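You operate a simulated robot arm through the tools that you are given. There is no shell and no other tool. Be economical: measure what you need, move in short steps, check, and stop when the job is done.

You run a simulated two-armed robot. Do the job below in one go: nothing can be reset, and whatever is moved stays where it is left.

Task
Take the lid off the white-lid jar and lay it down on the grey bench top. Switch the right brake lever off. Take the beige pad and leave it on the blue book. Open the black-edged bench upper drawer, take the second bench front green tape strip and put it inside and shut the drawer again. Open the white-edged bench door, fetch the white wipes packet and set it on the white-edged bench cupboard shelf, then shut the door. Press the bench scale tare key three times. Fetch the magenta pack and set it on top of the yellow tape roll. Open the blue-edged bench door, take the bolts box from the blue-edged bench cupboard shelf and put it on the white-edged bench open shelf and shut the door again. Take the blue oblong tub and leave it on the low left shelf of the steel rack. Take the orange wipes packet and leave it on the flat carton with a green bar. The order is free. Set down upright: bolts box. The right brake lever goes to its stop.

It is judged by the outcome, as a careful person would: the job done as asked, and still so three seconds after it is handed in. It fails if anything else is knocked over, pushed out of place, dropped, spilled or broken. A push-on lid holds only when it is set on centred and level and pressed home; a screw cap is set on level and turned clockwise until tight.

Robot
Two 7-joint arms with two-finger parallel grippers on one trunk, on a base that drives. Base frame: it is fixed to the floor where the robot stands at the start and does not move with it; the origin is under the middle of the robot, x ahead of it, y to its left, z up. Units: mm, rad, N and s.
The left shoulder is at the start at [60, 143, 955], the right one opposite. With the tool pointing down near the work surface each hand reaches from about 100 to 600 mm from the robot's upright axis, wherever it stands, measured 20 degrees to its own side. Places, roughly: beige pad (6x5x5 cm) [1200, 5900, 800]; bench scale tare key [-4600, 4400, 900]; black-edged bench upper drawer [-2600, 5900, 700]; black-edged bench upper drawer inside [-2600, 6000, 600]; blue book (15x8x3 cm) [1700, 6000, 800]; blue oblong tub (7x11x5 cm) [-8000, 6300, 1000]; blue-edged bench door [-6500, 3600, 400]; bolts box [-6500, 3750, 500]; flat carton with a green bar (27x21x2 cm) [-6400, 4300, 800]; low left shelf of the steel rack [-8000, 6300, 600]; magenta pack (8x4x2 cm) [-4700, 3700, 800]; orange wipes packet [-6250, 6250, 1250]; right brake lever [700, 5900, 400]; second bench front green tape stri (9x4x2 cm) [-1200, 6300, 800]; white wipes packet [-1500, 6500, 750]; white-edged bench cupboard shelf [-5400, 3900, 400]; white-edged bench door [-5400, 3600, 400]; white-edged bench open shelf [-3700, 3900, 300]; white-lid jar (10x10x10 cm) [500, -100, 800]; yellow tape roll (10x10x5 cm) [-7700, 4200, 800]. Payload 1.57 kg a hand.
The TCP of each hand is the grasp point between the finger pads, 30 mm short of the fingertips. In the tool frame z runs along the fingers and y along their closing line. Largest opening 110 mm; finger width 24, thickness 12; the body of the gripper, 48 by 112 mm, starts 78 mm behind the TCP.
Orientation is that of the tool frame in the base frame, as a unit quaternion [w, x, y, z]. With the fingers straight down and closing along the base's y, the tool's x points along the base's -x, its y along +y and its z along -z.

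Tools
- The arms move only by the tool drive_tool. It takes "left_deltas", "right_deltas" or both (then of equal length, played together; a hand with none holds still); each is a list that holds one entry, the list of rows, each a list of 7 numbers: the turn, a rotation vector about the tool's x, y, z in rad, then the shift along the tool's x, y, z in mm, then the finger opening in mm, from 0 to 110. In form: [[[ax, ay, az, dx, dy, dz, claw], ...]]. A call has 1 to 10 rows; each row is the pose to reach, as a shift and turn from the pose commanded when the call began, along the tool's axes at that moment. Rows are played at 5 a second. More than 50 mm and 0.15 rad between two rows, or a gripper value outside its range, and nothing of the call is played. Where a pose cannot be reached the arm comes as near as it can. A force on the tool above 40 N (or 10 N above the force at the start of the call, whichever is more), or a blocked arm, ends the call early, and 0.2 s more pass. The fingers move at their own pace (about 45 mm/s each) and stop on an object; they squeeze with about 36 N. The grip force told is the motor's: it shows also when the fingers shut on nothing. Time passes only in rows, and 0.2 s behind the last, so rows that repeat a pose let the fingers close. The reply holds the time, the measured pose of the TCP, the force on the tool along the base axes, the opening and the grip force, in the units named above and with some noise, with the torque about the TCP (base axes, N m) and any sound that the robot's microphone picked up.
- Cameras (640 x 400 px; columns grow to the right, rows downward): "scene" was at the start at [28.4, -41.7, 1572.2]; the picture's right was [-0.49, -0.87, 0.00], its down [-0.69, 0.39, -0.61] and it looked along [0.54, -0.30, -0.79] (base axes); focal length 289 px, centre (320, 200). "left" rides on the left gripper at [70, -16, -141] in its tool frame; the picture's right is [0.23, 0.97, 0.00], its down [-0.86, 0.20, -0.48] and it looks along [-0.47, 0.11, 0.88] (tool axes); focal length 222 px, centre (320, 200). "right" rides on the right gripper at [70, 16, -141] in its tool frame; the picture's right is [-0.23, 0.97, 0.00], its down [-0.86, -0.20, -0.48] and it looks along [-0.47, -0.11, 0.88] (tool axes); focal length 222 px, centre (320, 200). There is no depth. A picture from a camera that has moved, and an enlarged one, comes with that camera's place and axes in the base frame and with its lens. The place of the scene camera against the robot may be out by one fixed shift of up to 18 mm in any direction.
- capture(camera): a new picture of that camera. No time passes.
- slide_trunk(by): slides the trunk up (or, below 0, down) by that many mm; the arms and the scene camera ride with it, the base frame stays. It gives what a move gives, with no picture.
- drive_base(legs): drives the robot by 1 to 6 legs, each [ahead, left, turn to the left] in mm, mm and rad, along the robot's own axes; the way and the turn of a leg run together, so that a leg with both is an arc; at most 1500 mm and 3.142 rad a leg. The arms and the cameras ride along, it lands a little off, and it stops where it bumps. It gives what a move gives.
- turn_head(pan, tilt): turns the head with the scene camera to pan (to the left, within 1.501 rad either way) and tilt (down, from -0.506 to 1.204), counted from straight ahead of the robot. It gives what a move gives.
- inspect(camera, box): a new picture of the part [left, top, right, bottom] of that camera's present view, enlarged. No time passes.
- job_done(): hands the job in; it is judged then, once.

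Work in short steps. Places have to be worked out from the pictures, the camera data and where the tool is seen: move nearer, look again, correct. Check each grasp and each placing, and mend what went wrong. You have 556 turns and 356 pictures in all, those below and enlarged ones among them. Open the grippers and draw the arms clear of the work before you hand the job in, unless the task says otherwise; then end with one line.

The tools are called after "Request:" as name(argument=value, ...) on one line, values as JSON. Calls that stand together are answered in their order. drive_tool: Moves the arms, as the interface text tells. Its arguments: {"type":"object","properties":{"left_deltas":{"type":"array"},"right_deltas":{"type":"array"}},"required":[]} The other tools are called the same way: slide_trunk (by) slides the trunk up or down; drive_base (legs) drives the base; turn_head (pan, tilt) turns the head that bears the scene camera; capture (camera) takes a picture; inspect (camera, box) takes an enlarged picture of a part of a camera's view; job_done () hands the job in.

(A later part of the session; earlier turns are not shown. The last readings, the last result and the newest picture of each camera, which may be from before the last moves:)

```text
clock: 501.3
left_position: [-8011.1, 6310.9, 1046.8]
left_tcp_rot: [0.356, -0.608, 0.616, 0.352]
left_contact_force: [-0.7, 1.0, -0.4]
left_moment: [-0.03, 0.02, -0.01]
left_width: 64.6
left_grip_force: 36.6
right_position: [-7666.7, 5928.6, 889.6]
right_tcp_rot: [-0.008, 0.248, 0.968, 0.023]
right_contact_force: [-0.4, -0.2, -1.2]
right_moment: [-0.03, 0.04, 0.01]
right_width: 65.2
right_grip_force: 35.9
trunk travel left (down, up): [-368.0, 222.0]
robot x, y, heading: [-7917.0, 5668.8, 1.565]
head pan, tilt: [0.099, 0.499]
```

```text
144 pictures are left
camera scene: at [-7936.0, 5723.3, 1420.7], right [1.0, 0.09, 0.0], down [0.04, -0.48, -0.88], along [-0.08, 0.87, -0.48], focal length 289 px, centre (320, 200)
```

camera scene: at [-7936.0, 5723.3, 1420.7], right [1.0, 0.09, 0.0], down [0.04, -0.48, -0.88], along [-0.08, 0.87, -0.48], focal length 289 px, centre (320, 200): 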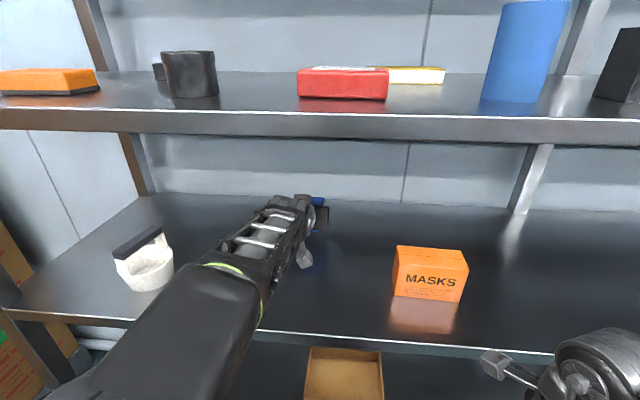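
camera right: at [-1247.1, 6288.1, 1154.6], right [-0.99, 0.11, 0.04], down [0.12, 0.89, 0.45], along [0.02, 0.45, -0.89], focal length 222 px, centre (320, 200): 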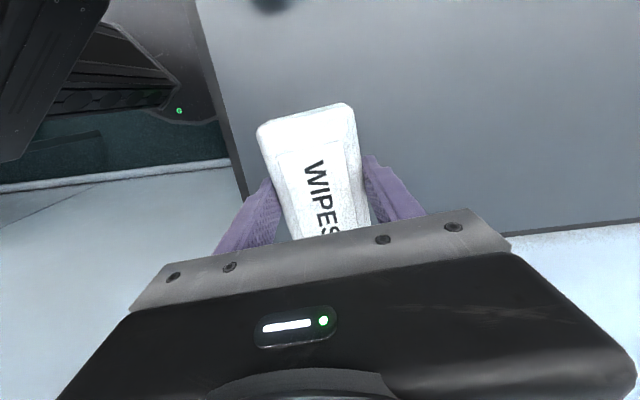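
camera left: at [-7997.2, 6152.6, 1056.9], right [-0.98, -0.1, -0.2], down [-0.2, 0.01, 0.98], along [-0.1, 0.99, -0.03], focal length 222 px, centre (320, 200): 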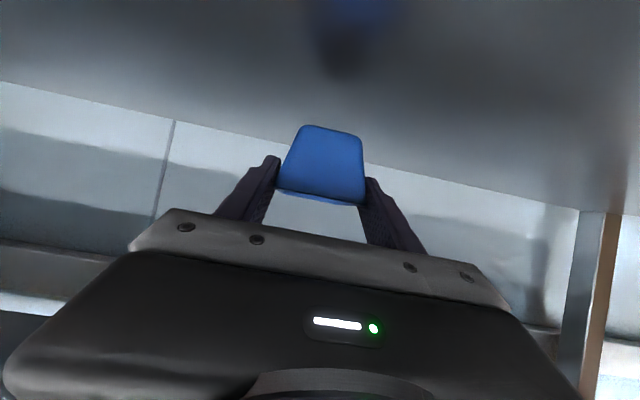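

Tub lifted. Backing out 350 mm, then lowering the trunk to view the low shelf.

Request:
drive_base(legs=[[-350, 0, 0]])

Request:
slide_trunk(by=-350)

Request:
turn_head(pan=0.2, tilt=0.4)

Request:
capture(camera="scene")

Request:
capture(camera="left")

```text
clock: 503.5
left_position: [-8013.7, 5964.3, 1047.5]
left_tcp_rot: [0.356, -0.607, 0.617, 0.352]
left_contact_force: [0.2, -0.3, -0.5]
left_moment: [-0.04, 0.0, -0.04]
left_width: 64.9
left_grip_force: 35.8
right_position: [-7670.1, 5582.0, 890.9]
right_tcp_rot: [-0.007, 0.249, 0.968, 0.024]
right_contact_force: [0.1, -0.4, -1.2]
right_moment: [0.02, 0.05, 0.01]
right_width: 65.2
right_grip_force: 36.0
trunk travel left (down, up): [-368.0, 222.0]
robot x, y, heading: [-7921.6, 5326.9, 1.564]
head pan, tilt: [0.099, 0.499]
```

```text
clock: 507.0
left_position: [-8012.5, 5964.3, 696.3]
left_tcp_rot: [0.356, -0.608, 0.616, 0.353]
left_contact_force: [-0.6, 0.3, -0.5]
left_moment: [-0.01, 0.02, 0.0]
left_width: 65.1
left_grip_force: 36.2
right_position: [-7669.9, 5582.3, 539.2]
right_tcp_rot: [-0.006, 0.249, 0.968, 0.023]
right_contact_force: [0.4, -0.4, -0.8]
right_moment: [0.03, 0.0, 0.04]
right_width: 65.2
right_grip_force: 36.6
trunk travel left (down, up): [-18.0, 572.0]
robot x, y, heading: [-7922.2, 5322.1, 1.566]
head pan, tilt: [0.099, 0.499]
```

```text
clock: 507.6
left_position: [-8014.2, 5963.4, 696.4]
left_tcp_rot: [0.356, -0.607, 0.617, 0.352]
left_contact_force: [0.3, -1.0, -0.8]
left_moment: [0.0, -0.03, 0.0]
left_width: 65.0
left_grip_force: 36.4
right_position: [-7669.4, 5582.6, 538.5]
right_tcp_rot: [-0.007, 0.249, 0.968, 0.023]
right_contact_force: [0.6, -0.4, -1.0]
right_moment: [-0.05, -0.01, 0.02]
right_width: 65.1
right_grip_force: 36.0
trunk travel left (down, up): [-18.0, 572.0]
robot x, y, heading: [-7922.3, 5317.4, 1.563]
head pan, tilt: [0.201, 0.4]
```

```text
143 pictures are left
camera scene: at [-7948.3, 5377.1, 1079.8], right [0.98, 0.19, 0.0], down [0.07, -0.38, -0.92], along [-0.17, 0.9, -0.39], focal length 289 px, centre (320, 200)
```

scene: 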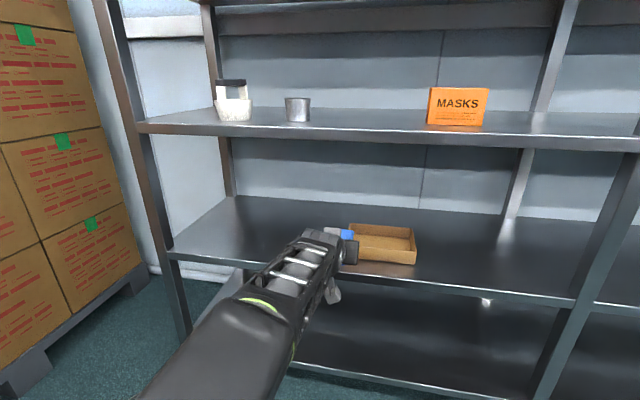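

```text
142 pictures are left
camera left: at [-7999.5, 5806.2, 706.7], right [-0.98, -0.1, -0.2], down [-0.2, 0.01, 0.98], along [-0.09, 0.99, -0.03], focal length 222 px, centre (320, 200)
```

left: 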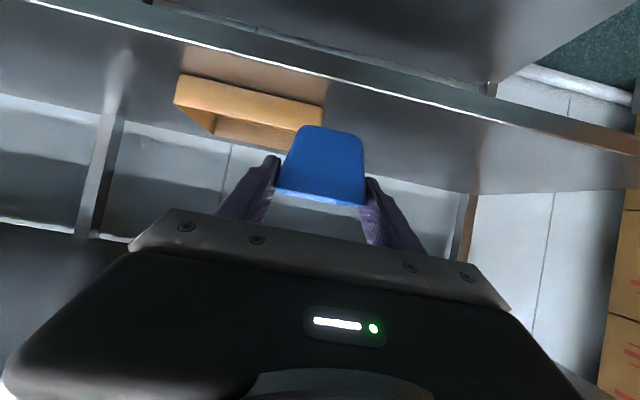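

The low shelf's left side is free (tray occupies x>-8020). Moving the tub over that space at x≈-8175.

Request:
drive_base(legs=[[0, 160, 0], [230, 0, 0]])

Request:
capture(camera="scene")

Request:
capture(camera="left")

```text
clock: 510.4
left_position: [-8171.9, 6196.5, 696.5]
left_tcp_rot: [0.355, -0.608, 0.616, 0.352]
left_contact_force: [-0.6, 0.0, -0.9]
left_moment: [0.01, 0.02, 0.02]
left_width: 65.0
left_grip_force: 36.2
right_position: [-7827.5, 5814.4, 540.1]
right_tcp_rot: [-0.008, 0.249, 0.968, 0.024]
right_contact_force: [-0.2, 0.3, -0.7]
right_moment: [0.0, 0.07, 0.0]
right_width: 65.4
right_grip_force: 35.6
trunk travel left (down, up): [-18.0, 572.0]
robot x, y, heading: [-8081.6, 5552.0, 1.561]
head pan, tilt: [0.201, 0.4]
```

```text
141 pictures are left
camera scene: at [-8106.4, 5608.9, 1079.8], right [0.98, 0.19, 0.0], down [0.07, -0.38, -0.92], along [-0.18, 0.9, -0.39], focal length 289 px, centre (320, 200)
```

scene: 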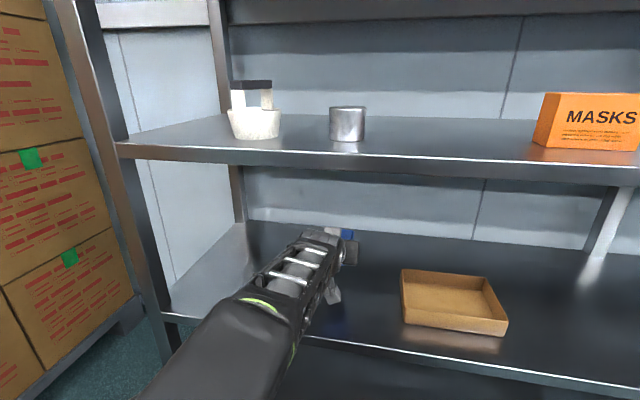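

```text
140 pictures are left
camera left: at [-8157.6, 6038.1, 706.8], right [-0.98, -0.1, -0.2], down [-0.2, 0.01, 0.98], along [-0.1, 0.99, -0.03], focal length 222 px, centre (320, 200)
```

left: 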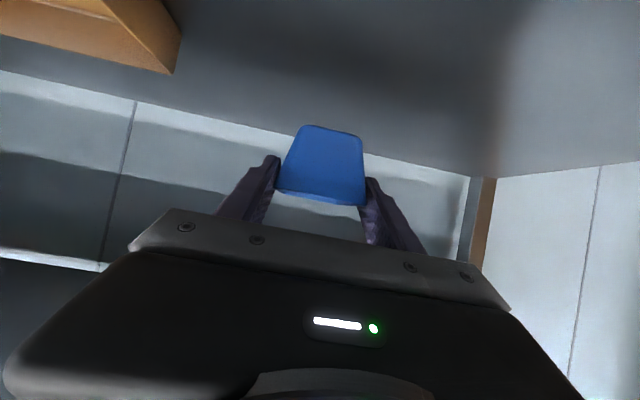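

Good position. Lowering to the shelf, finely at the end.

Request:
drive_tool(left_deltas=[[[0, 0, 0, 26, 0, 15, 35], [0, 0, 0, 48, 0, 27.5, 35], [0, 0, 0, 56, 0, 32.5, 35], [0, 0, 0, 61, 0, 35, 35], [0, 0, 0, 65, 0, 37.5, 35], [0, 0, 0, 69, 0, 40, 35], [0, 0, 0, 73.5, 0, 42.5, 35]]])

Request:
capture(camera="left")

```text
clock: 512.0
left_position: [-8172.0, 6195.7, 613.1]
left_tcp_rot: [0.356, -0.607, 0.617, 0.352]
left_contact_force: [0.0, -0.1, -0.9]
left_moment: [-0.01, -0.02, -0.02]
left_width: 64.8
left_grip_force: 36.7
right_position: [-7826.8, 5815.4, 539.7]
right_tcp_rot: [-0.007, 0.249, 0.968, 0.024]
right_contact_force: [-0.1, 0.0, -0.6]
right_moment: [-0.01, 0.04, 0.0]
right_width: 65.2
right_grip_force: 36.3
trunk travel left (down, up): [-18.0, 572.0]
robot x, y, heading: [-8081.4, 5552.2, 1.562]
head pan, tilt: [0.201, 0.4]
```

```text
139 pictures are left
camera left: at [-8158.0, 6038.1, 621.1], right [-0.98, -0.1, -0.2], down [-0.2, 0.01, 0.98], along [-0.1, 0.99, -0.03], focal length 222 px, centre (320, 200)
```

left: 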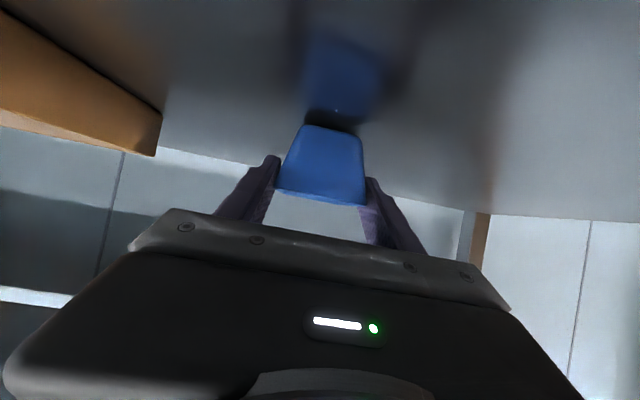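

A few mm above its reflection. Continuing in 2–3 mm steps.

Request:
drive_tool(left_deltas=[[[0, 0, 0, 2.6, 0, 1.5, 35], [0, 0, 0, 5.2, 0, 3, 35], [0, 0, 0, 7.8, 0, 4.5, 35], [0, 0, 0, 10.4, 0, 6, 35], [0, 0, 0, 13, 0, 7.5, 35]]])

```text
clock: 513.2
left_position: [-8171.3, 6197.5, 601.4]
left_tcp_rot: [0.359, -0.606, 0.615, 0.355]
left_contact_force: [-0.7, 1.4, 26.1]
left_moment: [-0.08, 0.01, 0.04]
left_width: 65.3
left_grip_force: 36.1
right_position: [-7827.6, 5813.3, 540.0]
right_tcp_rot: [-0.007, 0.25, 0.968, 0.025]
right_contact_force: [-0.6, -0.6, -1.7]
right_moment: [0.03, -0.03, -0.01]
right_width: 64.9
right_grip_force: 35.8
trunk travel left (down, up): [-18.0, 572.0]
robot x, y, heading: [-8085.4, 5553.3, 1.564]
head pan, tilt: [0.201, 0.4]
```

Contact (26 N). Easing up 3 mm, releasing, then withdrawing straight back.

Request:
drive_tool(left_deltas=[[[0, 0, 0, -2.6, 0, -1.5, 35], [0, 0, 0, -2.6, 0, -1.5, 70], [0, 0, 0, -2.6, 0, -1.5, 90], [0, 0, 0, -2.6, 0, -1.5, 90], [0, 0, 0, 12, 0, -33, 90], [0, 0, 0, 22, 0, -70, 90], [0, 0, 0, 22, 0, -110, 90]]])

Request:
capture(camera="left")

```text
clock: 514.8
left_position: [-8171.8, 6088.4, 631.0]
left_tcp_rot: [0.356, -0.608, 0.616, 0.352]
left_contact_force: [0.8, 0.7, 0.3]
left_moment: [-0.01, 0.02, -0.03]
left_width: 90.0
left_grip_force: 0.1
right_position: [-7828.3, 5814.9, 540.1]
right_tcp_rot: [-0.008, 0.249, 0.968, 0.023]
right_contact_force: [0.5, 0.7, -0.7]
right_moment: [0.0, 0.01, 0.01]
right_width: 65.1
right_grip_force: 36.0
trunk travel left (down, up): [-18.0, 572.0]
robot x, y, heading: [-8077.6, 5555.2, 1.558]
head pan, tilt: [0.201, 0.4]
```

```text
138 pictures are left
camera left: at [-8158.3, 5930.7, 641.1], right [-0.98, -0.1, -0.2], down [-0.2, 0.01, 0.98], along [-0.1, 0.99, -0.03], focal length 222 px, centre (320, 200)
```

left: 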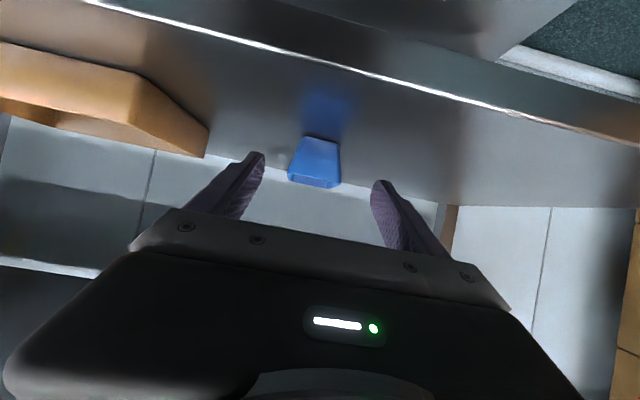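

The tub is on the low left shelf. Now to the south side via the west end: backing out, raising the trunk, then driving around.

Request:
drive_base(legs=[[-440, 0, 0], [0, 0, 1.571]])

Request:
slide_trunk(by=350)

Request:
turn_head(pan=0.3, tilt=0.4)

Request:
capture(camera="scene")

```text
clock: 521.4
left_position: [-8619.0, 4992.7, 630.4]
left_tcp_rot: [0.005, 0.866, 0.006, -0.5]
left_contact_force: [-0.1, 0.4, -0.6]
left_moment: [-0.02, -0.03, -0.02]
left_width: 89.8
left_grip_force: 0.1
right_position: [-8353.5, 5345.4, 539.8]
right_tcp_rot: [-0.022, -0.52, 0.854, 0.011]
right_contact_force: [0.0, 0.4, -1.0]
right_moment: [-0.02, -0.01, -0.04]
right_width: 65.0
right_grip_force: 35.9
trunk travel left (down, up): [-18.0, 572.0]
robot x, y, heading: [-8085.6, 5097.8, -3.122]
head pan, tilt: [0.201, 0.4]
```

```text
clock: 524.8
left_position: [-8618.8, 4994.3, 981.0]
left_tcp_rot: [0.005, 0.865, 0.006, -0.501]
left_contact_force: [-0.4, 0.7, -0.1]
left_moment: [0.01, 0.0, -0.04]
left_width: 89.9
left_grip_force: 0.1
right_position: [-8352.4, 5344.9, 889.8]
right_tcp_rot: [-0.022, -0.52, 0.854, 0.01]
right_contact_force: [0.4, 0.4, -0.7]
right_moment: [0.01, 0.01, -0.01]
right_width: 65.1
right_grip_force: 36.2
trunk travel left (down, up): [-368.0, 222.0]
robot x, y, heading: [-8086.7, 5096.7, -3.12]
head pan, tilt: [0.201, 0.4]
```

```text
clock: 525.5
left_position: [-8618.6, 4993.2, 982.0]
left_tcp_rot: [0.005, 0.865, 0.007, -0.501]
left_contact_force: [-0.8, -0.5, 0.5]
left_moment: [-0.03, 0.01, 0.02]
left_width: 89.9
left_grip_force: 0.0
right_position: [-8354.2, 5344.7, 889.5]
right_tcp_rot: [-0.023, -0.521, 0.853, 0.012]
right_contact_force: [-0.1, 0.4, -1.2]
right_moment: [0.01, -0.01, -0.02]
right_width: 65.2
right_grip_force: 35.9
trunk travel left (down, up): [-368.0, 222.0]
robot x, y, heading: [-8083.3, 5096.4, -3.123]
head pan, tilt: [0.3, 0.4]
```

```text
137 pictures are left
camera scene: at [-8149.9, 5065.7, 1429.8], right [-0.31, 0.95, 0.0], down [0.37, 0.12, -0.92], along [-0.87, -0.29, -0.39], focal length 289 px, centre (320, 200)
```

scene: 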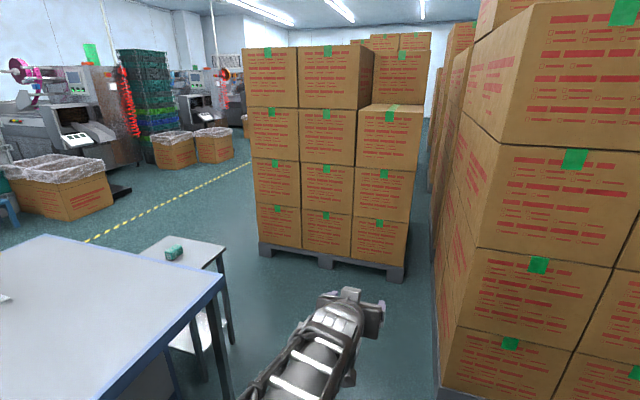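

There's an ~800 mm passage between the side table (x≈-9220) and the pallet (x≈-10030). I'll go through facing east so the elbows stay clear, strafing south. First turning east and backing to x≈-9630.

Request:
drive_base(legs=[[0, 0, -1.58], [0, 0, -1.58], [0, -290, 0], [-1500, 0, 0]])

Request:
turn_head(pan=-1.5, tilt=0.6)

Request:
capture(camera="scene")

```text
clock: 542.2
left_position: [-9039.7, 4869.1, 981.4]
left_tcp_rot: [0.5, -0.007, 0.866, 0.005]
left_contact_force: [-0.3, -0.5, 0.6]
left_moment: [0.03, 0.01, -0.02]
left_width: 89.8
left_grip_force: 0.0
right_position: [-9303.5, 4516.4, 890.9]
right_tcp_rot: [0.012, 0.852, 0.523, 0.023]
right_contact_force: [0.9, -0.4, -0.8]
right_moment: [0.0, -0.02, -0.03]
right_width: 65.3
right_grip_force: 36.5
trunk travel left (down, up): [-368.0, 222.0]
robot x, y, heading: [-9574.6, 4762.8, 0.023]
head pan, tilt: [0.3, 0.4]
```

```text
clock: 544.0
left_position: [-9040.2, 4868.2, 982.4]
left_tcp_rot: [0.501, -0.007, 0.866, 0.004]
left_contact_force: [-0.1, -0.1, 0.2]
left_moment: [-0.01, -0.01, -0.02]
left_width: 89.9
left_grip_force: 0.1
right_position: [-9304.1, 4516.3, 890.2]
right_tcp_rot: [0.011, 0.852, 0.522, 0.022]
right_contact_force: [-0.2, 0.8, -1.1]
right_moment: [0.03, 0.03, 0.02]
right_width: 65.2
right_grip_force: 35.8
trunk travel left (down, up): [-368.0, 222.0]
robot x, y, heading: [-9574.3, 4761.9, 0.018]
head pan, tilt: [-1.499, 0.6]
```

```text
136 pictures are left
camera scene: at [-9601.9, 4668.0, 1411.6], right [-1.0, -0.09, 0.0], down [-0.05, 0.56, -0.83], along [0.08, -0.82, -0.56], focal length 289 px, centre (320, 200)
```

scene: 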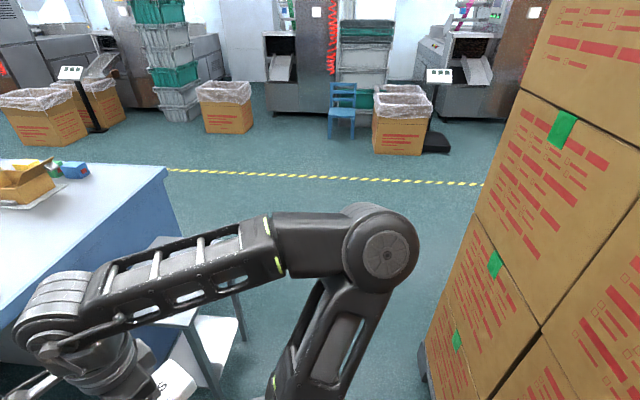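

Clear ahead. Shifting 60 mm west and strafing south to y≈2950.

Request:
drive_base(legs=[[-60, -250, -0.018], [0, -1500, 0]])

Request:
turn_head(pan=0.4, tilt=0.45)

Request:
capture(camera="scene")

```text
clock: 552.9
left_position: [-9099.5, 3083.7, 981.6]
left_tcp_rot: [0.5, 0.008, 0.866, -0.004]
left_contact_force: [0.2, 0.0, 0.5]
left_moment: [0.02, 0.02, -0.01]
left_width: 90.0
left_grip_force: 0.0
right_position: [-9377.4, 2741.6, 889.8]
right_tcp_rot: [0.012, 0.861, 0.507, 0.022]
right_contact_force: [-1.0, 0.2, -1.6]
right_moment: [0.04, 0.01, -0.01]
right_width: 65.1
right_grip_force: 36.3
trunk travel left (down, up): [-368.0, 222.0]
robot x, y, heading: [-9638.5, 2994.6, -0.01]
head pan, tilt: [-1.499, 0.6]
```

```text
clock: 554.8
left_position: [-9101.1, 3083.2, 980.1]
left_tcp_rot: [0.5, 0.008, 0.866, -0.003]
left_contact_force: [0.0, -0.5, -0.3]
left_moment: [-0.02, 0.02, 0.0]
left_width: 90.1
left_grip_force: 0.1
right_position: [-9376.4, 2740.8, 889.8]
right_tcp_rot: [0.012, 0.861, 0.508, 0.022]
right_contact_force: [0.3, -0.2, -1.0]
right_moment: [0.02, -0.01, -0.01]
right_width: 65.2
right_grip_force: 35.8
trunk travel left (down, up): [-368.0, 222.0]
robot x, y, heading: [-9634.3, 2997.5, -0.011]
head pan, tilt: [0.4, 0.45]
```

```text
135 pictures are left
camera scene: at [-9589.7, 3025.9, 1425.2], right [0.38, -0.93, 0.0], down [-0.4, -0.16, -0.9], along [0.83, 0.34, -0.44], focal length 289 px, centre (320, 200)
```

scene: 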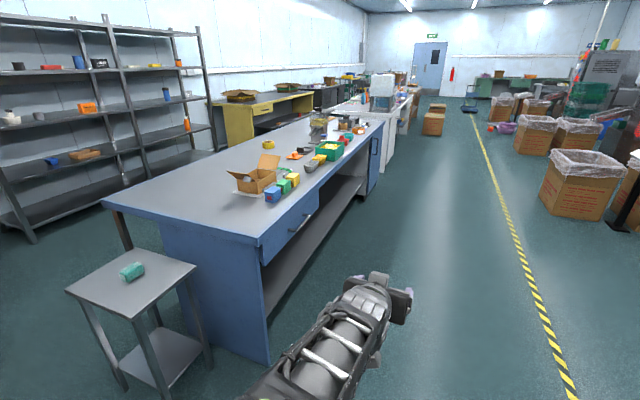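

Open floor ahead. Driving east toward the white-edged bench's door at x≈-5400.

Request:
drive_base(legs=[[1500, 0, 0.01], [1500, 0, 0], [1000, 0, 0]])

Request:
turn_head(pan=1.1, tilt=0.5)

Request:
capture(camera="scene")

```text
clock: 574.0
left_position: [-5095.4, 3094.5, 981.5]
left_tcp_rot: [0.501, 0.0, 0.866, 0.001]
left_contact_force: [0.5, -0.2, -0.7]
left_moment: [0.01, 0.01, 0.02]
left_width: 90.0
left_grip_force: 0.1
right_position: [-5366.8, 2748.5, 889.9]
right_tcp_rot: [0.011, 0.857, 0.514, 0.022]
right_contact_force: [0.0, 0.3, -1.3]
right_moment: [0.04, 0.01, -0.05]
right_width: 65.1
right_grip_force: 35.5
trunk travel left (down, up): [-368.0, 222.0]
robot x, y, heading: [-5631.6, 2997.4, 0.008]
head pan, tilt: [0.4, 0.45]
```

```text
clock: 575.1
left_position: [-5095.5, 3095.5, 981.2]
left_tcp_rot: [0.501, 0.001, 0.866, 0.0]
left_contact_force: [-0.7, -0.3, 0.0]
left_moment: [0.02, -0.01, 0.04]
left_width: 90.0
left_grip_force: 0.0
right_position: [-5367.3, 2747.2, 889.5]
right_tcp_rot: [0.011, 0.857, 0.515, 0.023]
right_contact_force: [0.7, 0.6, -1.1]
right_moment: [0.02, 0.01, 0.01]
right_width: 65.2
right_grip_force: 36.2
trunk travel left (down, up): [-368.0, 222.0]
robot x, y, heading: [-5626.1, 3000.2, 0.003]
head pan, tilt: [1.1, 0.499]
```

```text
134 pictures are left
camera scene: at [-5627.8, 3073.7, 1420.7], right [0.89, -0.45, 0.0], down [-0.22, -0.43, -0.88], along [0.4, 0.78, -0.48], focal length 289 px, centre (320, 200)
```

scene: 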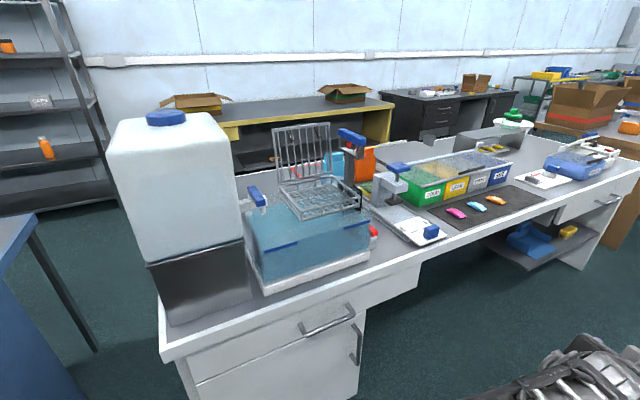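

White-edged bench: a drawer on top and a door below with its handle on the right edge (≈(-5226, 3590, 500)), hinged on the left. Positioning in front of it, facing north.

Request:
drive_base(legs=[[495, -120, 0], [0, 0, 1.568]])

Request:
turn_head(pan=0.25, tilt=0.7)

Request:
capture(camera="scene")

```text
clock: 581.9
left_position: [-5212.9, 3417.3, 981.4]
left_tcp_rot: [0.358, -0.604, 0.62, 0.35]
left_contact_force: [0.5, -0.4, 0.2]
left_moment: [0.03, 0.02, -0.01]
left_width: 90.1
left_grip_force: 0.0
right_position: [-4873.7, 3136.2, 889.2]
right_tcp_rot: [-0.008, 0.256, 0.966, 0.023]
right_contact_force: [0.6, -0.1, -1.5]
right_moment: [-0.01, 0.02, 0.0]
right_width: 65.0
right_grip_force: 35.9
trunk travel left (down, up): [-368.0, 222.0]
robot x, y, heading: [-5130.3, 2882.0, 1.552]
head pan, tilt: [1.1, 0.499]
```

```text
clock: 583.1
left_position: [-5214.4, 3416.4, 981.1]
left_tcp_rot: [0.358, -0.603, 0.621, 0.349]
left_contact_force: [-0.1, 0.0, 0.1]
left_moment: [0.02, 0.0, -0.01]
left_width: 89.8
left_grip_force: 0.1
right_position: [-4873.3, 3137.2, 889.7]
right_tcp_rot: [-0.008, 0.255, 0.967, 0.024]
right_contact_force: [0.1, -0.3, -0.5]
right_moment: [0.04, -0.02, -0.02]
right_width: 65.0
right_grip_force: 36.3
trunk travel left (down, up): [-368.0, 222.0]
robot x, y, heading: [-5131.2, 2877.3, 1.546]
head pan, tilt: [0.25, 0.7]
```

```text
133 pictures are left
camera scene: at [-5156.9, 2926.9, 1403.0], right [0.97, 0.23, 0.0], down [0.15, -0.63, -0.77], along [-0.17, 0.74, -0.64], focal length 289 px, centre (320, 200)
```

scene: 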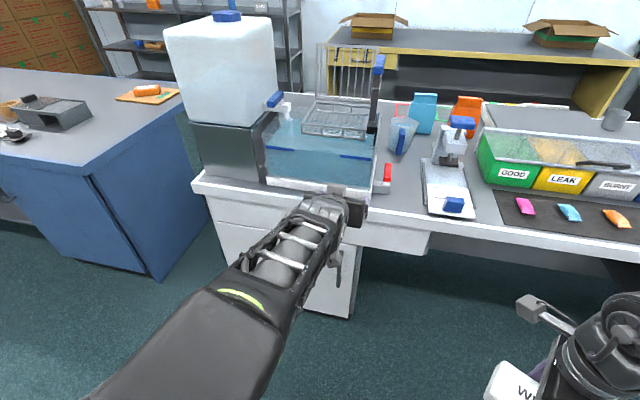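

Lowering the trunk to bring the left hand to handle level and looking with its camera.

Request:
slide_trunk(by=-360)

Request:
drive_tool(left_deltas=[[[0, 0, 0, 30, 0, 17, 80], [0, 0, 0, 60, 0, 35, 80], [0, 0, 0, 90, 0, 52, 80]]])

Request:
capture(camera="left")

Request:
capture(camera="scene")

```text
clock: 586.6
left_position: [-5213.9, 3416.2, 621.8]
left_tcp_rot: [0.358, -0.604, 0.621, 0.35]
left_contact_force: [-0.5, 0.0, 0.2]
left_moment: [0.01, 0.0, 0.02]
left_width: 90.1
left_grip_force: 0.1
right_position: [-4872.2, 3137.3, 528.1]
right_tcp_rot: [-0.007, 0.255, 0.967, 0.024]
right_contact_force: [0.1, -0.1, -0.6]
right_moment: [0.01, 0.01, 0.01]
right_width: 65.1
right_grip_force: 36.0
trunk travel left (down, up): [-8.0, 582.0]
robot x, y, heading: [-5131.7, 2882.8, 1.552]
head pan, tilt: [0.25, 0.7]
```

```text
clock: 587.4
left_position: [-5212.7, 3418.0, 515.9]
left_tcp_rot: [0.357, -0.605, 0.62, 0.35]
left_contact_force: [-0.8, 0.4, 0.3]
left_moment: [0.01, -0.01, 0.01]
left_width: 79.9
left_grip_force: 0.0
right_position: [-4872.5, 3139.1, 529.7]
right_tcp_rot: [-0.006, 0.255, 0.967, 0.024]
right_contact_force: [0.7, -0.5, -1.5]
right_moment: [0.0, 0.04, -0.01]
right_width: 64.9
right_grip_force: 35.9
trunk travel left (down, up): [-8.0, 582.0]
robot x, y, heading: [-5131.7, 2878.9, 1.545]
head pan, tilt: [0.25, 0.7]
```

```text
132 pictures are left
camera left: at [-5201.5, 3259.4, 525.9], right [-0.98, -0.09, -0.2], down [-0.2, 0.02, 0.98], along [-0.08, 1.0, -0.03], focal length 222 px, centre (320, 200)
```

left: 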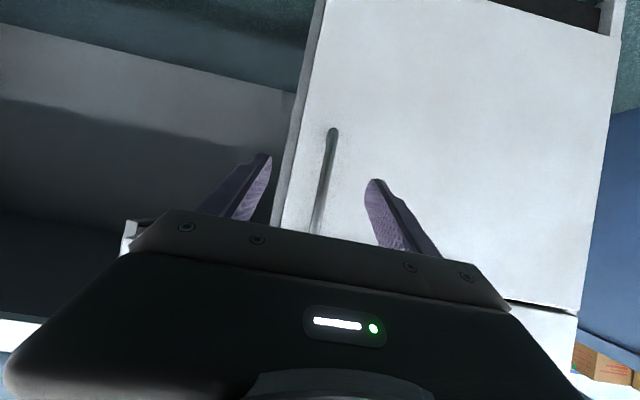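

```text
131 pictures are left
camera scene: at [-5156.8, 2926.8, 1043.0], right [0.97, 0.23, 0.0], down [0.15, -0.63, -0.77], along [-0.17, 0.75, -0.64], focal length 289 px, centre (320, 200)
```

scene: 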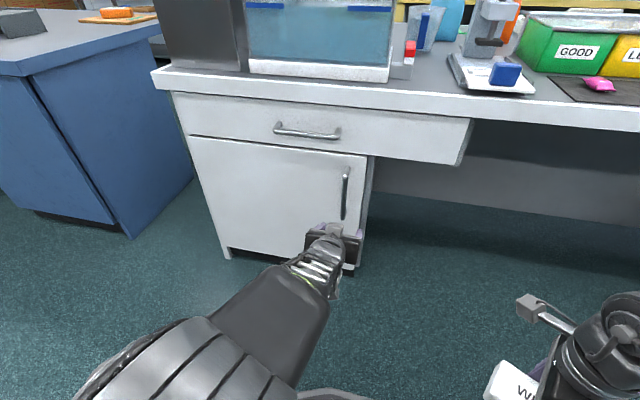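

The handle is a vertical bar, z≈430–600, lined up with the hand. Advancing to straddle it.

Request:
drive_tool(left_deltas=[[[0, 0, 0, -20, 0, 35, 70], [0, 0, 0, -40, 0, 69, 70], [0, 0, 0, -56, 0, 97, 70], [0, 0, 0, -63, 0, 110, 70]]])

Request:
capture(camera="left")

Request:
inspect(camera="scene", box=[250, 120, 430, 300])

```text
clock: 588.4
left_position: [-5210.9, 3543.7, 516.8]
left_tcp_rot: [0.358, -0.604, 0.62, 0.349]
left_contact_force: [0.8, -0.6, -0.5]
left_moment: [-0.01, 0.0, 0.0]
left_width: 69.9
left_grip_force: 0.1
right_position: [-4872.8, 3137.2, 529.4]
right_tcp_rot: [-0.007, 0.255, 0.967, 0.024]
right_contact_force: [0.1, 0.2, -1.6]
right_moment: [0.05, 0.01, 0.0]
right_width: 65.1
right_grip_force: 36.3
trunk travel left (down, up): [-8.0, 582.0]
robot x, y, heading: [-5129.3, 2879.8, 1.55]
head pan, tilt: [0.25, 0.7]
```

```text
130 pictures are left
camera left: at [-5199.0, 3385.5, 525.7], right [-0.98, -0.09, -0.2], down [-0.2, 0.02, 0.98], along [-0.08, 1.0, -0.03], focal length 222 px, centre (320, 200)
```

left: 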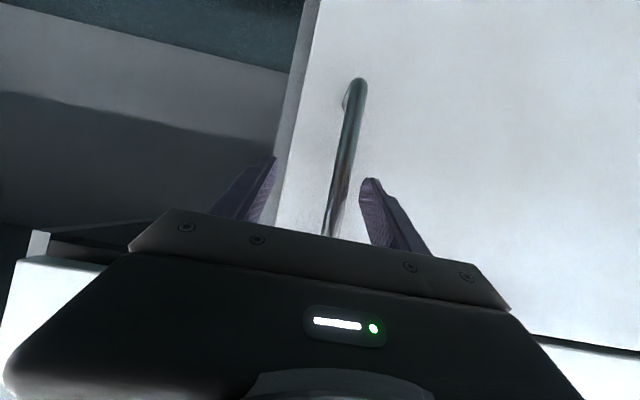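

```text
2.22 times, centred on (340, 210) of scene
camera zoom: at [-5156.8, 2926.8, 1043.0], right [0.97, 0.23, 0.0], down [0.15, -0.63, -0.76], along [-0.17, 0.75, -0.64], focal length 643 px, centre (276, 178)
```

zoom: 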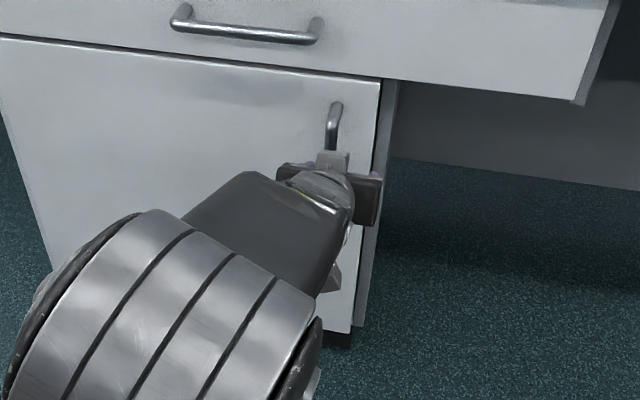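

The bar is ~18 mm to the left of centre and at y≈3572. Adjusting and closing.

Request:
drive_tool(left_deltas=[[[0, 0, 0, 0, 16, 0, 70], [0, 0, 0, -9, 16, 16, 70], [0, 0, 0, -9, 16, 16, 40], [0, 0, 0, -9, 16, 16, 10], [0, 0, 0, -9, 16, 16, 0], [0, 0, 0, -9, 16, 16, 0]]])

Request:
capture(camera="left")

```text
clock: 589.8
left_position: [-5227.8, 3562.9, 516.8]
left_tcp_rot: [0.358, -0.604, 0.62, 0.35]
left_contact_force: [-5.6, 0.0, 1.0]
left_moment: [0.02, -0.12, 0.05]
left_width: 15.8
left_grip_force: 18.2
right_position: [-4873.3, 3136.6, 529.2]
right_tcp_rot: [-0.008, 0.254, 0.967, 0.023]
right_contact_force: [0.1, -0.5, -0.6]
right_moment: [-0.02, 0.01, 0.01]
right_width: 65.0
right_grip_force: 35.8
trunk travel left (down, up): [-8.0, 582.0]
robot x, y, heading: [-5129.3, 2879.8, 1.554]
head pan, tilt: [0.25, 0.7]
```

```text
128 pictures are left
camera left: at [-5215.5, 3404.3, 526.5], right [-0.98, -0.09, -0.2], down [-0.2, 0.02, 0.98], along [-0.09, 1.0, -0.03], focal length 222 px, centre (320, 200)
```

left: 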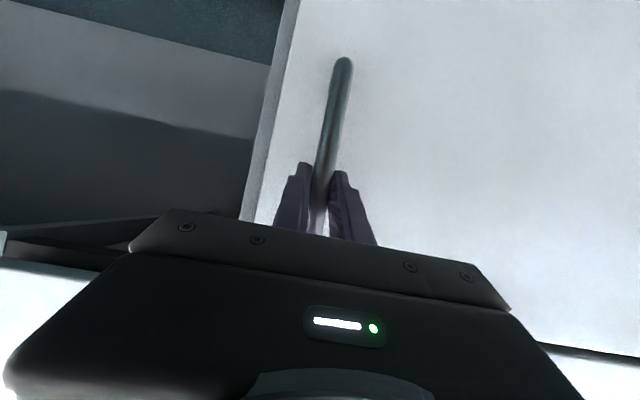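

Gripped. Opening the door by driving the base along the arc (hinge ≈(-5700, 3605)); first ~24°.

Request:
drive_base(legs=[[-97, 15, 0], [-93, 35, 0]])

Request:
capture(camera="scene")

```text
clock: 591.6
left_position: [-5282.7, 3375.4, 516.5]
left_tcp_rot: [0.357, -0.605, 0.619, 0.351]
left_contact_force: [-12.9, 7.0, -0.2]
left_moment: [0.07, 0.19, 0.06]
left_width: 15.5
left_grip_force: 31.3
right_position: [-4927.5, 2949.5, 530.3]
right_tcp_rot: [-0.007, 0.253, 0.967, 0.023]
right_contact_force: [-0.2, -0.2, -1.5]
right_moment: [0.03, 0.01, -0.01]
right_width: 64.9
right_grip_force: 35.8
trunk travel left (down, up): [-8.0, 582.0]
robot x, y, heading: [-5184.6, 2689.9, 1.548]
head pan, tilt: [0.25, 0.7]
```

```text
127 pictures are left
camera scene: at [-5211.4, 2739.5, 1043.0], right [0.97, 0.23, 0.0], down [0.15, -0.63, -0.76], along [-0.17, 0.74, -0.64], focal length 289 px, centre (320, 200)
```

scene: 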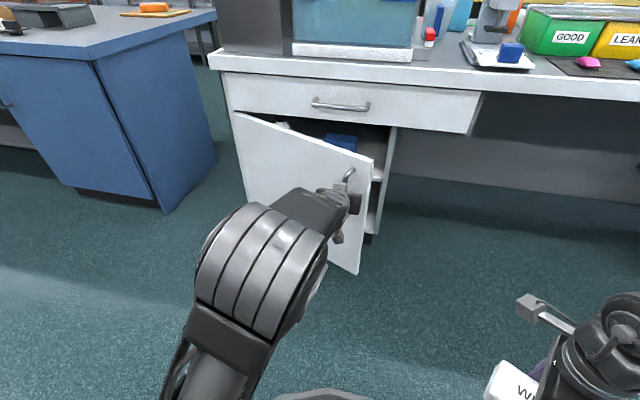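

Door opens nicely. Continuing the arc to ~60°.

Request:
drive_base(legs=[[-83, 54, 0], [-70, 70, 0], [-53, 83, 0]])

Request:
capture(camera="scene")

```text
clock: 594.3
left_position: [-5495.1, 3174.6, 517.3]
left_tcp_rot: [0.358, -0.605, 0.618, 0.351]
left_contact_force: [4.9, -7.6, -1.5]
left_moment: [-0.66, 0.46, 0.08]
left_width: 15.8
left_grip_force: 32.2
right_position: [-5139.3, 2749.7, 529.3]
right_tcp_rot: [-0.007, 0.255, 0.967, 0.024]
right_contact_force: [-0.1, 0.1, -0.9]
right_moment: [0.02, 0.0, 0.01]
right_width: 64.9
right_grip_force: 36.0
trunk travel left (down, up): [-8.0, 582.0]
robot x, y, heading: [-5401.2, 2491.9, 1.554]
head pan, tilt: [0.25, 0.7]
```

```text
126 pictures are left
camera scene: at [-5423.2, 2538.6, 1043.0], right [0.97, 0.23, 0.0], down [0.15, -0.63, -0.77], along [-0.17, 0.74, -0.64], focal length 289 px, centre (320, 200)
```

scene: 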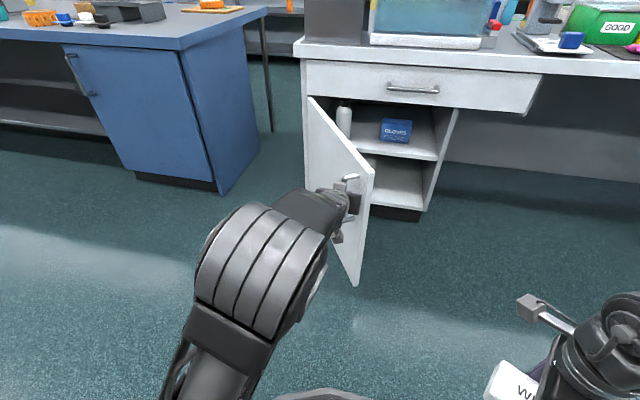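

Interior visible: a shelf with a bottle and a gloves box. Opening further to ~88°.

Request:
drive_base(legs=[[-35, 92, 0], [-15, 98, 0]])

Request:
capture(camera="scene")

```text
clock: 596.2
left_position: [-5687.1, 3129.7, 518.1]
left_tcp_rot: [0.358, -0.605, 0.619, 0.351]
left_contact_force: [-1.1, 3.4, -3.9]
left_moment: [-0.12, 0.71, 0.01]
left_width: 15.8
left_grip_force: 30.7
right_position: [-5330.7, 2702.4, 529.3]
right_tcp_rot: [-0.008, 0.255, 0.967, 0.024]
right_contact_force: [0.7, 0.6, -0.4]
right_moment: [0.06, -0.01, 0.02]
right_width: 65.0
right_grip_force: 36.5
trunk travel left (down, up): [-8.0, 582.0]
robot x, y, heading: [-5587.3, 2442.7, 1.548]
head pan, tilt: [0.25, 0.7]
```

```text
125 pictures are left
camera scene: at [-5614.4, 2493.1, 1042.9], right [0.97, 0.23, 0.0], down [0.15, -0.63, -0.76], along [-0.17, 0.74, -0.64], focal length 289 px, centre (320, 200)
```

scene: 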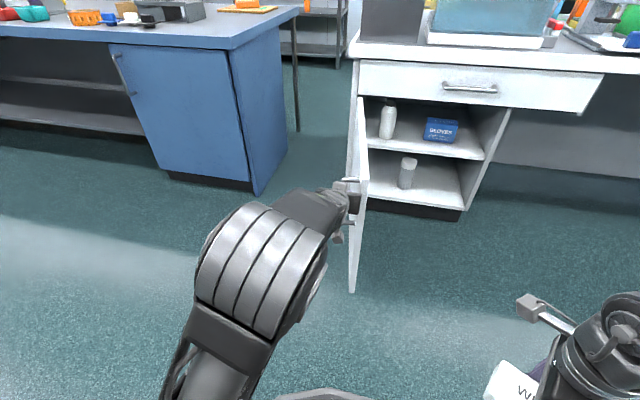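

Door ~88° open. The packet must lie flat in a low space, so I need to regrip it from its end: I'll release the door, set the packet on the free corner of the blue bench, and take it with the left hand pitched (as for the orange one).

Request:
drive_tool(left_deltas=[[[0, 0, 0, 0, 0, 0, 40], [0, 0, 0, 0, 0, 0, 70], [0, 0, 0, 0, 0, 0, 70]]])

Request:
drive_base(legs=[[-180, 0, 0], [0, 760, 0.02]])

Request:
slide_trunk(by=400)

Request:
turn_head(pan=-0.3, tilt=0.5)

Request:
capture(camera="scene")

```text
clock: 597.0
left_position: [-5685.5, 3128.4, 517.7]
left_tcp_rot: [0.357, -0.606, 0.618, 0.352]
left_contact_force: [-0.7, -0.4, 0.0]
left_moment: [-0.01, 0.02, -0.01]
left_width: 70.0
left_grip_force: 0.0
right_position: [-5330.1, 2702.2, 529.8]
right_tcp_rot: [-0.008, 0.255, 0.967, 0.024]
right_contact_force: [-0.4, -0.4, -1.0]
right_moment: [0.02, 0.02, -0.02]
right_width: 64.9
right_grip_force: 36.6
trunk travel left (down, up): [-8.0, 582.0]
robot x, y, heading: [-5586.3, 2446.3, 1.553]
head pan, tilt: [0.25, 0.7]
```

```text
clock: 602.1
left_position: [-6459.8, 2955.6, 516.6]
left_tcp_rot: [-0.353, 0.613, -0.61, -0.356]
left_contact_force: [-0.4, 0.7, -0.3]
left_moment: [0.02, -0.03, 0.01]
left_width: 70.1
left_grip_force: 0.0
right_position: [-6093.5, 2540.2, 529.7]
right_tcp_rot: [-0.008, 0.241, 0.97, 0.024]
right_contact_force: [-0.2, 0.0, -0.6]
right_moment: [0.01, 0.0, 0.05]
right_width: 65.2
right_grip_force: 35.5
trunk travel left (down, up): [-8.0, 582.0]
robot x, y, heading: [-6343.4, 2274.7, 1.578]
head pan, tilt: [0.25, 0.7]
```

```text
clock: 606.0
left_position: [-6460.1, 2957.5, 917.1]
left_tcp_rot: [-0.353, 0.613, -0.61, -0.357]
left_contact_force: [0.6, 0.6, 0.5]
left_moment: [-0.02, 0.02, -0.01]
left_width: 70.1
left_grip_force: 0.1
right_position: [-6092.3, 2541.1, 929.7]
right_tcp_rot: [-0.007, 0.241, 0.97, 0.024]
right_contact_force: [0.5, -0.7, -1.6]
right_moment: [0.03, 0.05, 0.02]
right_width: 64.9
right_grip_force: 36.0
trunk travel left (down, up): [-408.0, 182.0]
robot x, y, heading: [-6342.4, 2276.6, 1.58]
head pan, tilt: [0.25, 0.7]
```

```text
clock: 606.9
left_position: [-6459.8, 2955.8, 916.7]
left_tcp_rot: [-0.354, 0.613, -0.61, -0.357]
left_contact_force: [0.2, -0.2, -0.1]
left_moment: [0.0, 0.0, -0.03]
left_width: 69.9
left_grip_force: 0.0
right_position: [-6092.7, 2540.1, 929.4]
right_tcp_rot: [-0.007, 0.241, 0.97, 0.023]
right_contact_force: [0.7, -0.4, -0.6]
right_moment: [0.0, 0.02, -0.01]
right_width: 65.1
right_grip_force: 35.3
trunk travel left (down, up): [-408.0, 182.0]
robot x, y, heading: [-6346.9, 2277.1, 1.576]
head pan, tilt: [-0.3, 0.499]
```

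```text
124 pictures are left
camera scene: at [-6322.7, 2327.1, 1460.7], right [0.96, -0.29, 0.0], down [-0.14, -0.46, -0.88], along [0.25, 0.84, -0.48], focal length 289 px, centre (320, 200)
```

scene: 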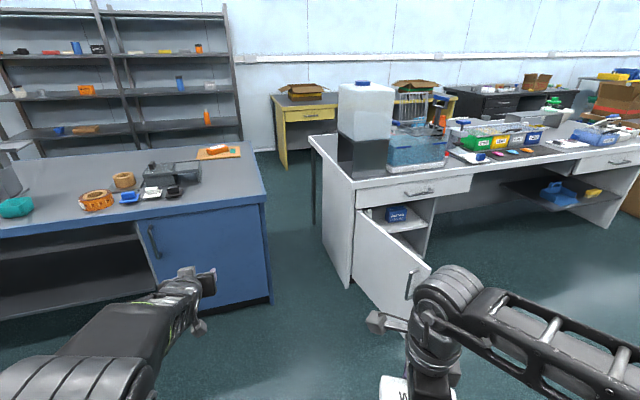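

Door stays open. Pulling the left hand back and swinging the right wrist to its natural yaw (packet pointing forward).

Request:
drive_tool(left_deltas=[[[0, 0, 0, 12, 0, -21, 70], [0, 0, 0, 25, 0, -43, 70], [0, 0, 0, 37, 0, -64, 70], [0, 0, 0, 50, 0, -86, 70], [0, 0, 0, 62, 0, -108, 70], [0, 0, 0, 75, 0, -130, 70], [0, 0, 0, 87, 0, -151, 70], [0, 0, 0, 100, 0, -173, 70], [0, 0, 0, 112, 0, -194, 70], [0, 0, 0, 112, 0, -194, 70]]], right_deltas=[[[0, 0, -0.14, 0, 0, -5, 40], [0, 0, -0.28, 0, 0, -10, 40], [0, 0, -0.42, 0, 0, -15, 40], [0, 0, -0.56, 0, 0, -20, 40], [0, 0, -0.7, 0, 0, -25, 40], [0, 0, -0.84, 0, 0, -30, 40], [0, 0, -0.98, 0, 0, -35, 40], [0, 0, -1.12, 0, 0, -40, 40], [0, 0, -1.26, 0, 0, -45, 40], [0, 0, -1.4, 0, 0, -50, 40]]])

Request:
drive_tool(right_deltas=[[[0, 0, -0.14, 0, 0, 0, 40], [0, 0, -0.28, 0, 0, 0, 40], [0, 0, -0.42, 0, 0, 0, 40], [0, 0, -0.56, 0, 0, 0, 40], [0, 0, -0.68, 0, 0, 0, 40]]])

```text
clock: 609.1
left_position: [-6446.7, 2761.9, 927.8]
left_tcp_rot: [-0.353, 0.613, -0.611, -0.356]
left_contact_force: [0.5, 0.3, 0.3]
left_moment: [0.02, 0.0, 0.03]
left_width: 70.0
left_grip_force: 0.1
left hand out of reach, approached as far as the arm can: row 8, 9, 10
right_position: [-6090.5, 2540.6, 974.8]
right_tcp_rot: [0.011, -0.441, 0.897, 0.023]
right_contact_force: [-0.6, -0.6, -1.5]
right_moment: [-0.01, 0.01, -0.03]
right_width: 64.9
right_grip_force: 36.0
right hand out of reach, approached as far as the arm can: row 10
trunk travel left (down, up): [-408.0, 182.0]
robot x, y, heading: [-6343.0, 2276.6, 1.576]
head pan, tilt: [-0.3, 0.499]
```

```text
clock: 610.3
left_position: [-6445.2, 2763.1, 928.7]
left_tcp_rot: [-0.352, 0.613, -0.61, -0.357]
left_contact_force: [-0.4, 1.2, 0.3]
left_moment: [0.02, 0.0, -0.01]
left_width: 70.1
left_grip_force: 0.1
right_position: [-6091.5, 2541.2, 973.5]
right_tcp_rot: [-0.018, 0.715, -0.699, -0.019]
right_contact_force: [0.9, 0.6, -1.5]
right_moment: [-0.02, -0.01, 0.03]
right_width: 65.1
right_grip_force: 35.9
trunk travel left (down, up): [-408.0, 182.0]
robot x, y, heading: [-6339.9, 2273.0, 1.581]
head pan, tilt: [-0.3, 0.499]
```

Natural yaw reached. Driving up to the blue bench corner.

Request:
drive_base(legs=[[0, 200, 0], [860, 0, -0.008]])

Request:
turn_head(pan=-0.3, tilt=0.8)

Request:
capture(camera="scene")

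Request:
capture(camera="right")

```text
clock: 616.2
left_position: [-6637.0, 3644.5, 928.1]
left_tcp_rot: [0.355, -0.609, 0.615, 0.354]
left_contact_force: [0.7, -0.6, -0.3]
left_moment: [-0.02, -0.01, 0.02]
left_width: 70.0
left_grip_force: 0.1
right_position: [-6285.9, 3417.8, 974.4]
right_tcp_rot: [-0.017, 0.71, -0.704, -0.019]
right_contact_force: [0.0, 0.0, -0.5]
right_moment: [0.0, 0.0, 0.0]
right_width: 65.0
right_grip_force: 35.4
trunk travel left (down, up): [-408.0, 182.0]
robot x, y, heading: [-6543.1, 3152.7, 1.563]
head pan, tilt: [-0.3, 0.499]
```

```text
clock: 617.0
left_position: [-6637.2, 3644.4, 928.2]
left_tcp_rot: [0.356, -0.609, 0.614, 0.355]
left_contact_force: [0.4, 0.6, 0.4]
left_moment: [-0.01, 0.01, -0.03]
left_width: 70.1
left_grip_force: 0.1
right_position: [-6286.2, 3417.9, 973.4]
right_tcp_rot: [-0.016, 0.709, -0.705, -0.018]
right_contact_force: [0.0, -0.5, -0.5]
right_moment: [-0.02, -0.02, -0.03]
right_width: 64.8
right_grip_force: 35.8
trunk travel left (down, up): [-408.0, 182.0]
robot x, y, heading: [-6539.2, 3153.2, 1.563]
head pan, tilt: [-0.3, 0.799]
```

```text
123 pictures are left
camera scene: at [-6522.6, 3197.3, 1434.8], right [0.95, -0.3, 0.0], down [-0.22, -0.68, -0.7], along [0.21, 0.66, -0.72], focal length 289 px, centre (320, 200)
```

scene: 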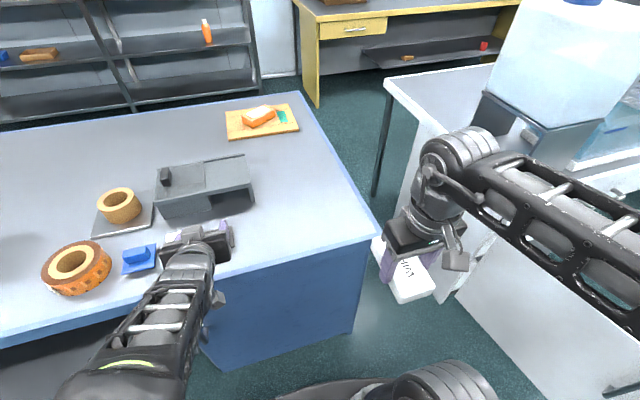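

```text
122 pictures are left
camera right: at [-6301.8, 3340.9, 1111.1], right [-0.98, 0.22, 0.01], down [0.2, 0.83, 0.52], along [0.1, 0.51, -0.85], focal length 222 px, centre (320, 200)
```

right: 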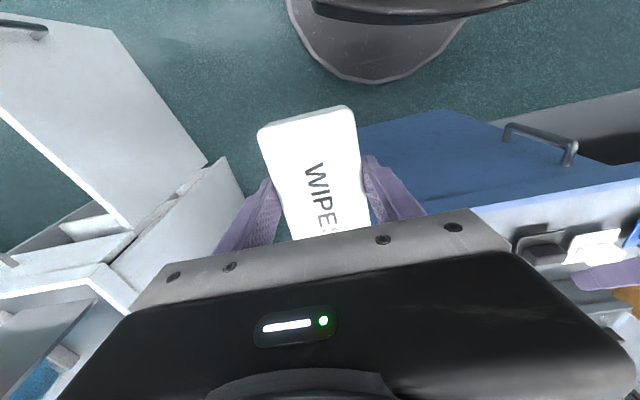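

Free spot on the blue bench at about (-6360, 3715). Moving the right hand over it and lowering.

Request:
drive_tool(right_deltas=[[[0, 0, 0, -45, 11, 0, 40], [0, 0, 0, -90, 22, 0, 40], [0, 0, 0, -135, 33, 5, 40], [0, 0, 0, -180, 44, 15, 40], [0, 0, 0, -222, 56, 30, 40], [0, 0, 0, -262, 66, 50, 40], [0, 0, 0, -297, 74, 75, 40], [0, 0, 0, -297, 74, 108, 40]]])

Request:
capture(camera="scene")

```text
clock: 618.8
left_position: [-6636.3, 3644.1, 928.0]
left_tcp_rot: [0.354, -0.609, 0.614, 0.355]
left_contact_force: [-0.1, 0.5, -0.1]
left_moment: [-0.02, 0.0, -0.02]
left_width: 70.0
left_grip_force: 0.1
right_position: [-6361.7, 3718.9, 882.3]
right_tcp_rot: [-0.019, 0.708, -0.706, -0.019]
right_contact_force: [0.6, -0.1, -0.9]
right_moment: [0.0, 0.04, 0.02]
right_width: 65.0
right_grip_force: 36.0
trunk travel left (down, up): [-408.0, 182.0]
robot x, y, heading: [-6540.6, 3157.6, 1.56]
head pan, tilt: [-0.3, 0.799]
```

```text
121 pictures are left
camera scene: at [-6522.5, 3197.6, 1434.8], right [0.95, -0.3, 0.0], down [-0.22, -0.68, -0.7], along [0.21, 0.66, -0.72], focal length 289 px, centre (320, 200)
```

scene: 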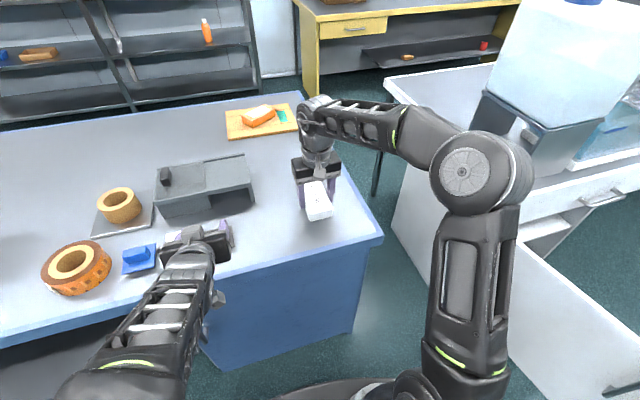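

Levelling the packet slightly and lowering to the bench.

Request:
drive_tool(right_deltas=[[[-0.044, 0.079, 0, 0, 0, 15, 40], [-0.044, 0.079, 0, 0, 0, 30, 40], [-0.044, 0.079, 0, 0, 0, 37, 40], [-0.044, 0.079, 0, 0, 0, 41, 40], [-0.044, 0.079, 0, 0, 0, 44, 40], [-0.044, 0.079, 0, 0, 0, 47, 40]]])

```text
clock: 620.2
left_position: [-6637.1, 3642.7, 929.2]
left_tcp_rot: [0.356, -0.609, 0.614, 0.355]
left_contact_force: [-0.4, -0.9, 0.3]
left_moment: [0.05, -0.02, 0.02]
left_width: 70.0
left_grip_force: 0.1
right_position: [-6362.5, 3720.7, 837.9]
right_tcp_rot: [0.024, 0.709, -0.704, -0.009]
right_contact_force: [2.9, -3.1, 28.5]
right_moment: [-0.03, -1.24, -0.09]
right_width: 65.5
right_grip_force: 36.3
trunk travel left (down, up): [-408.0, 182.0]
robot x, y, heading: [-6538.7, 3157.0, 1.567]
head pan, tilt: [-0.3, 0.799]
```

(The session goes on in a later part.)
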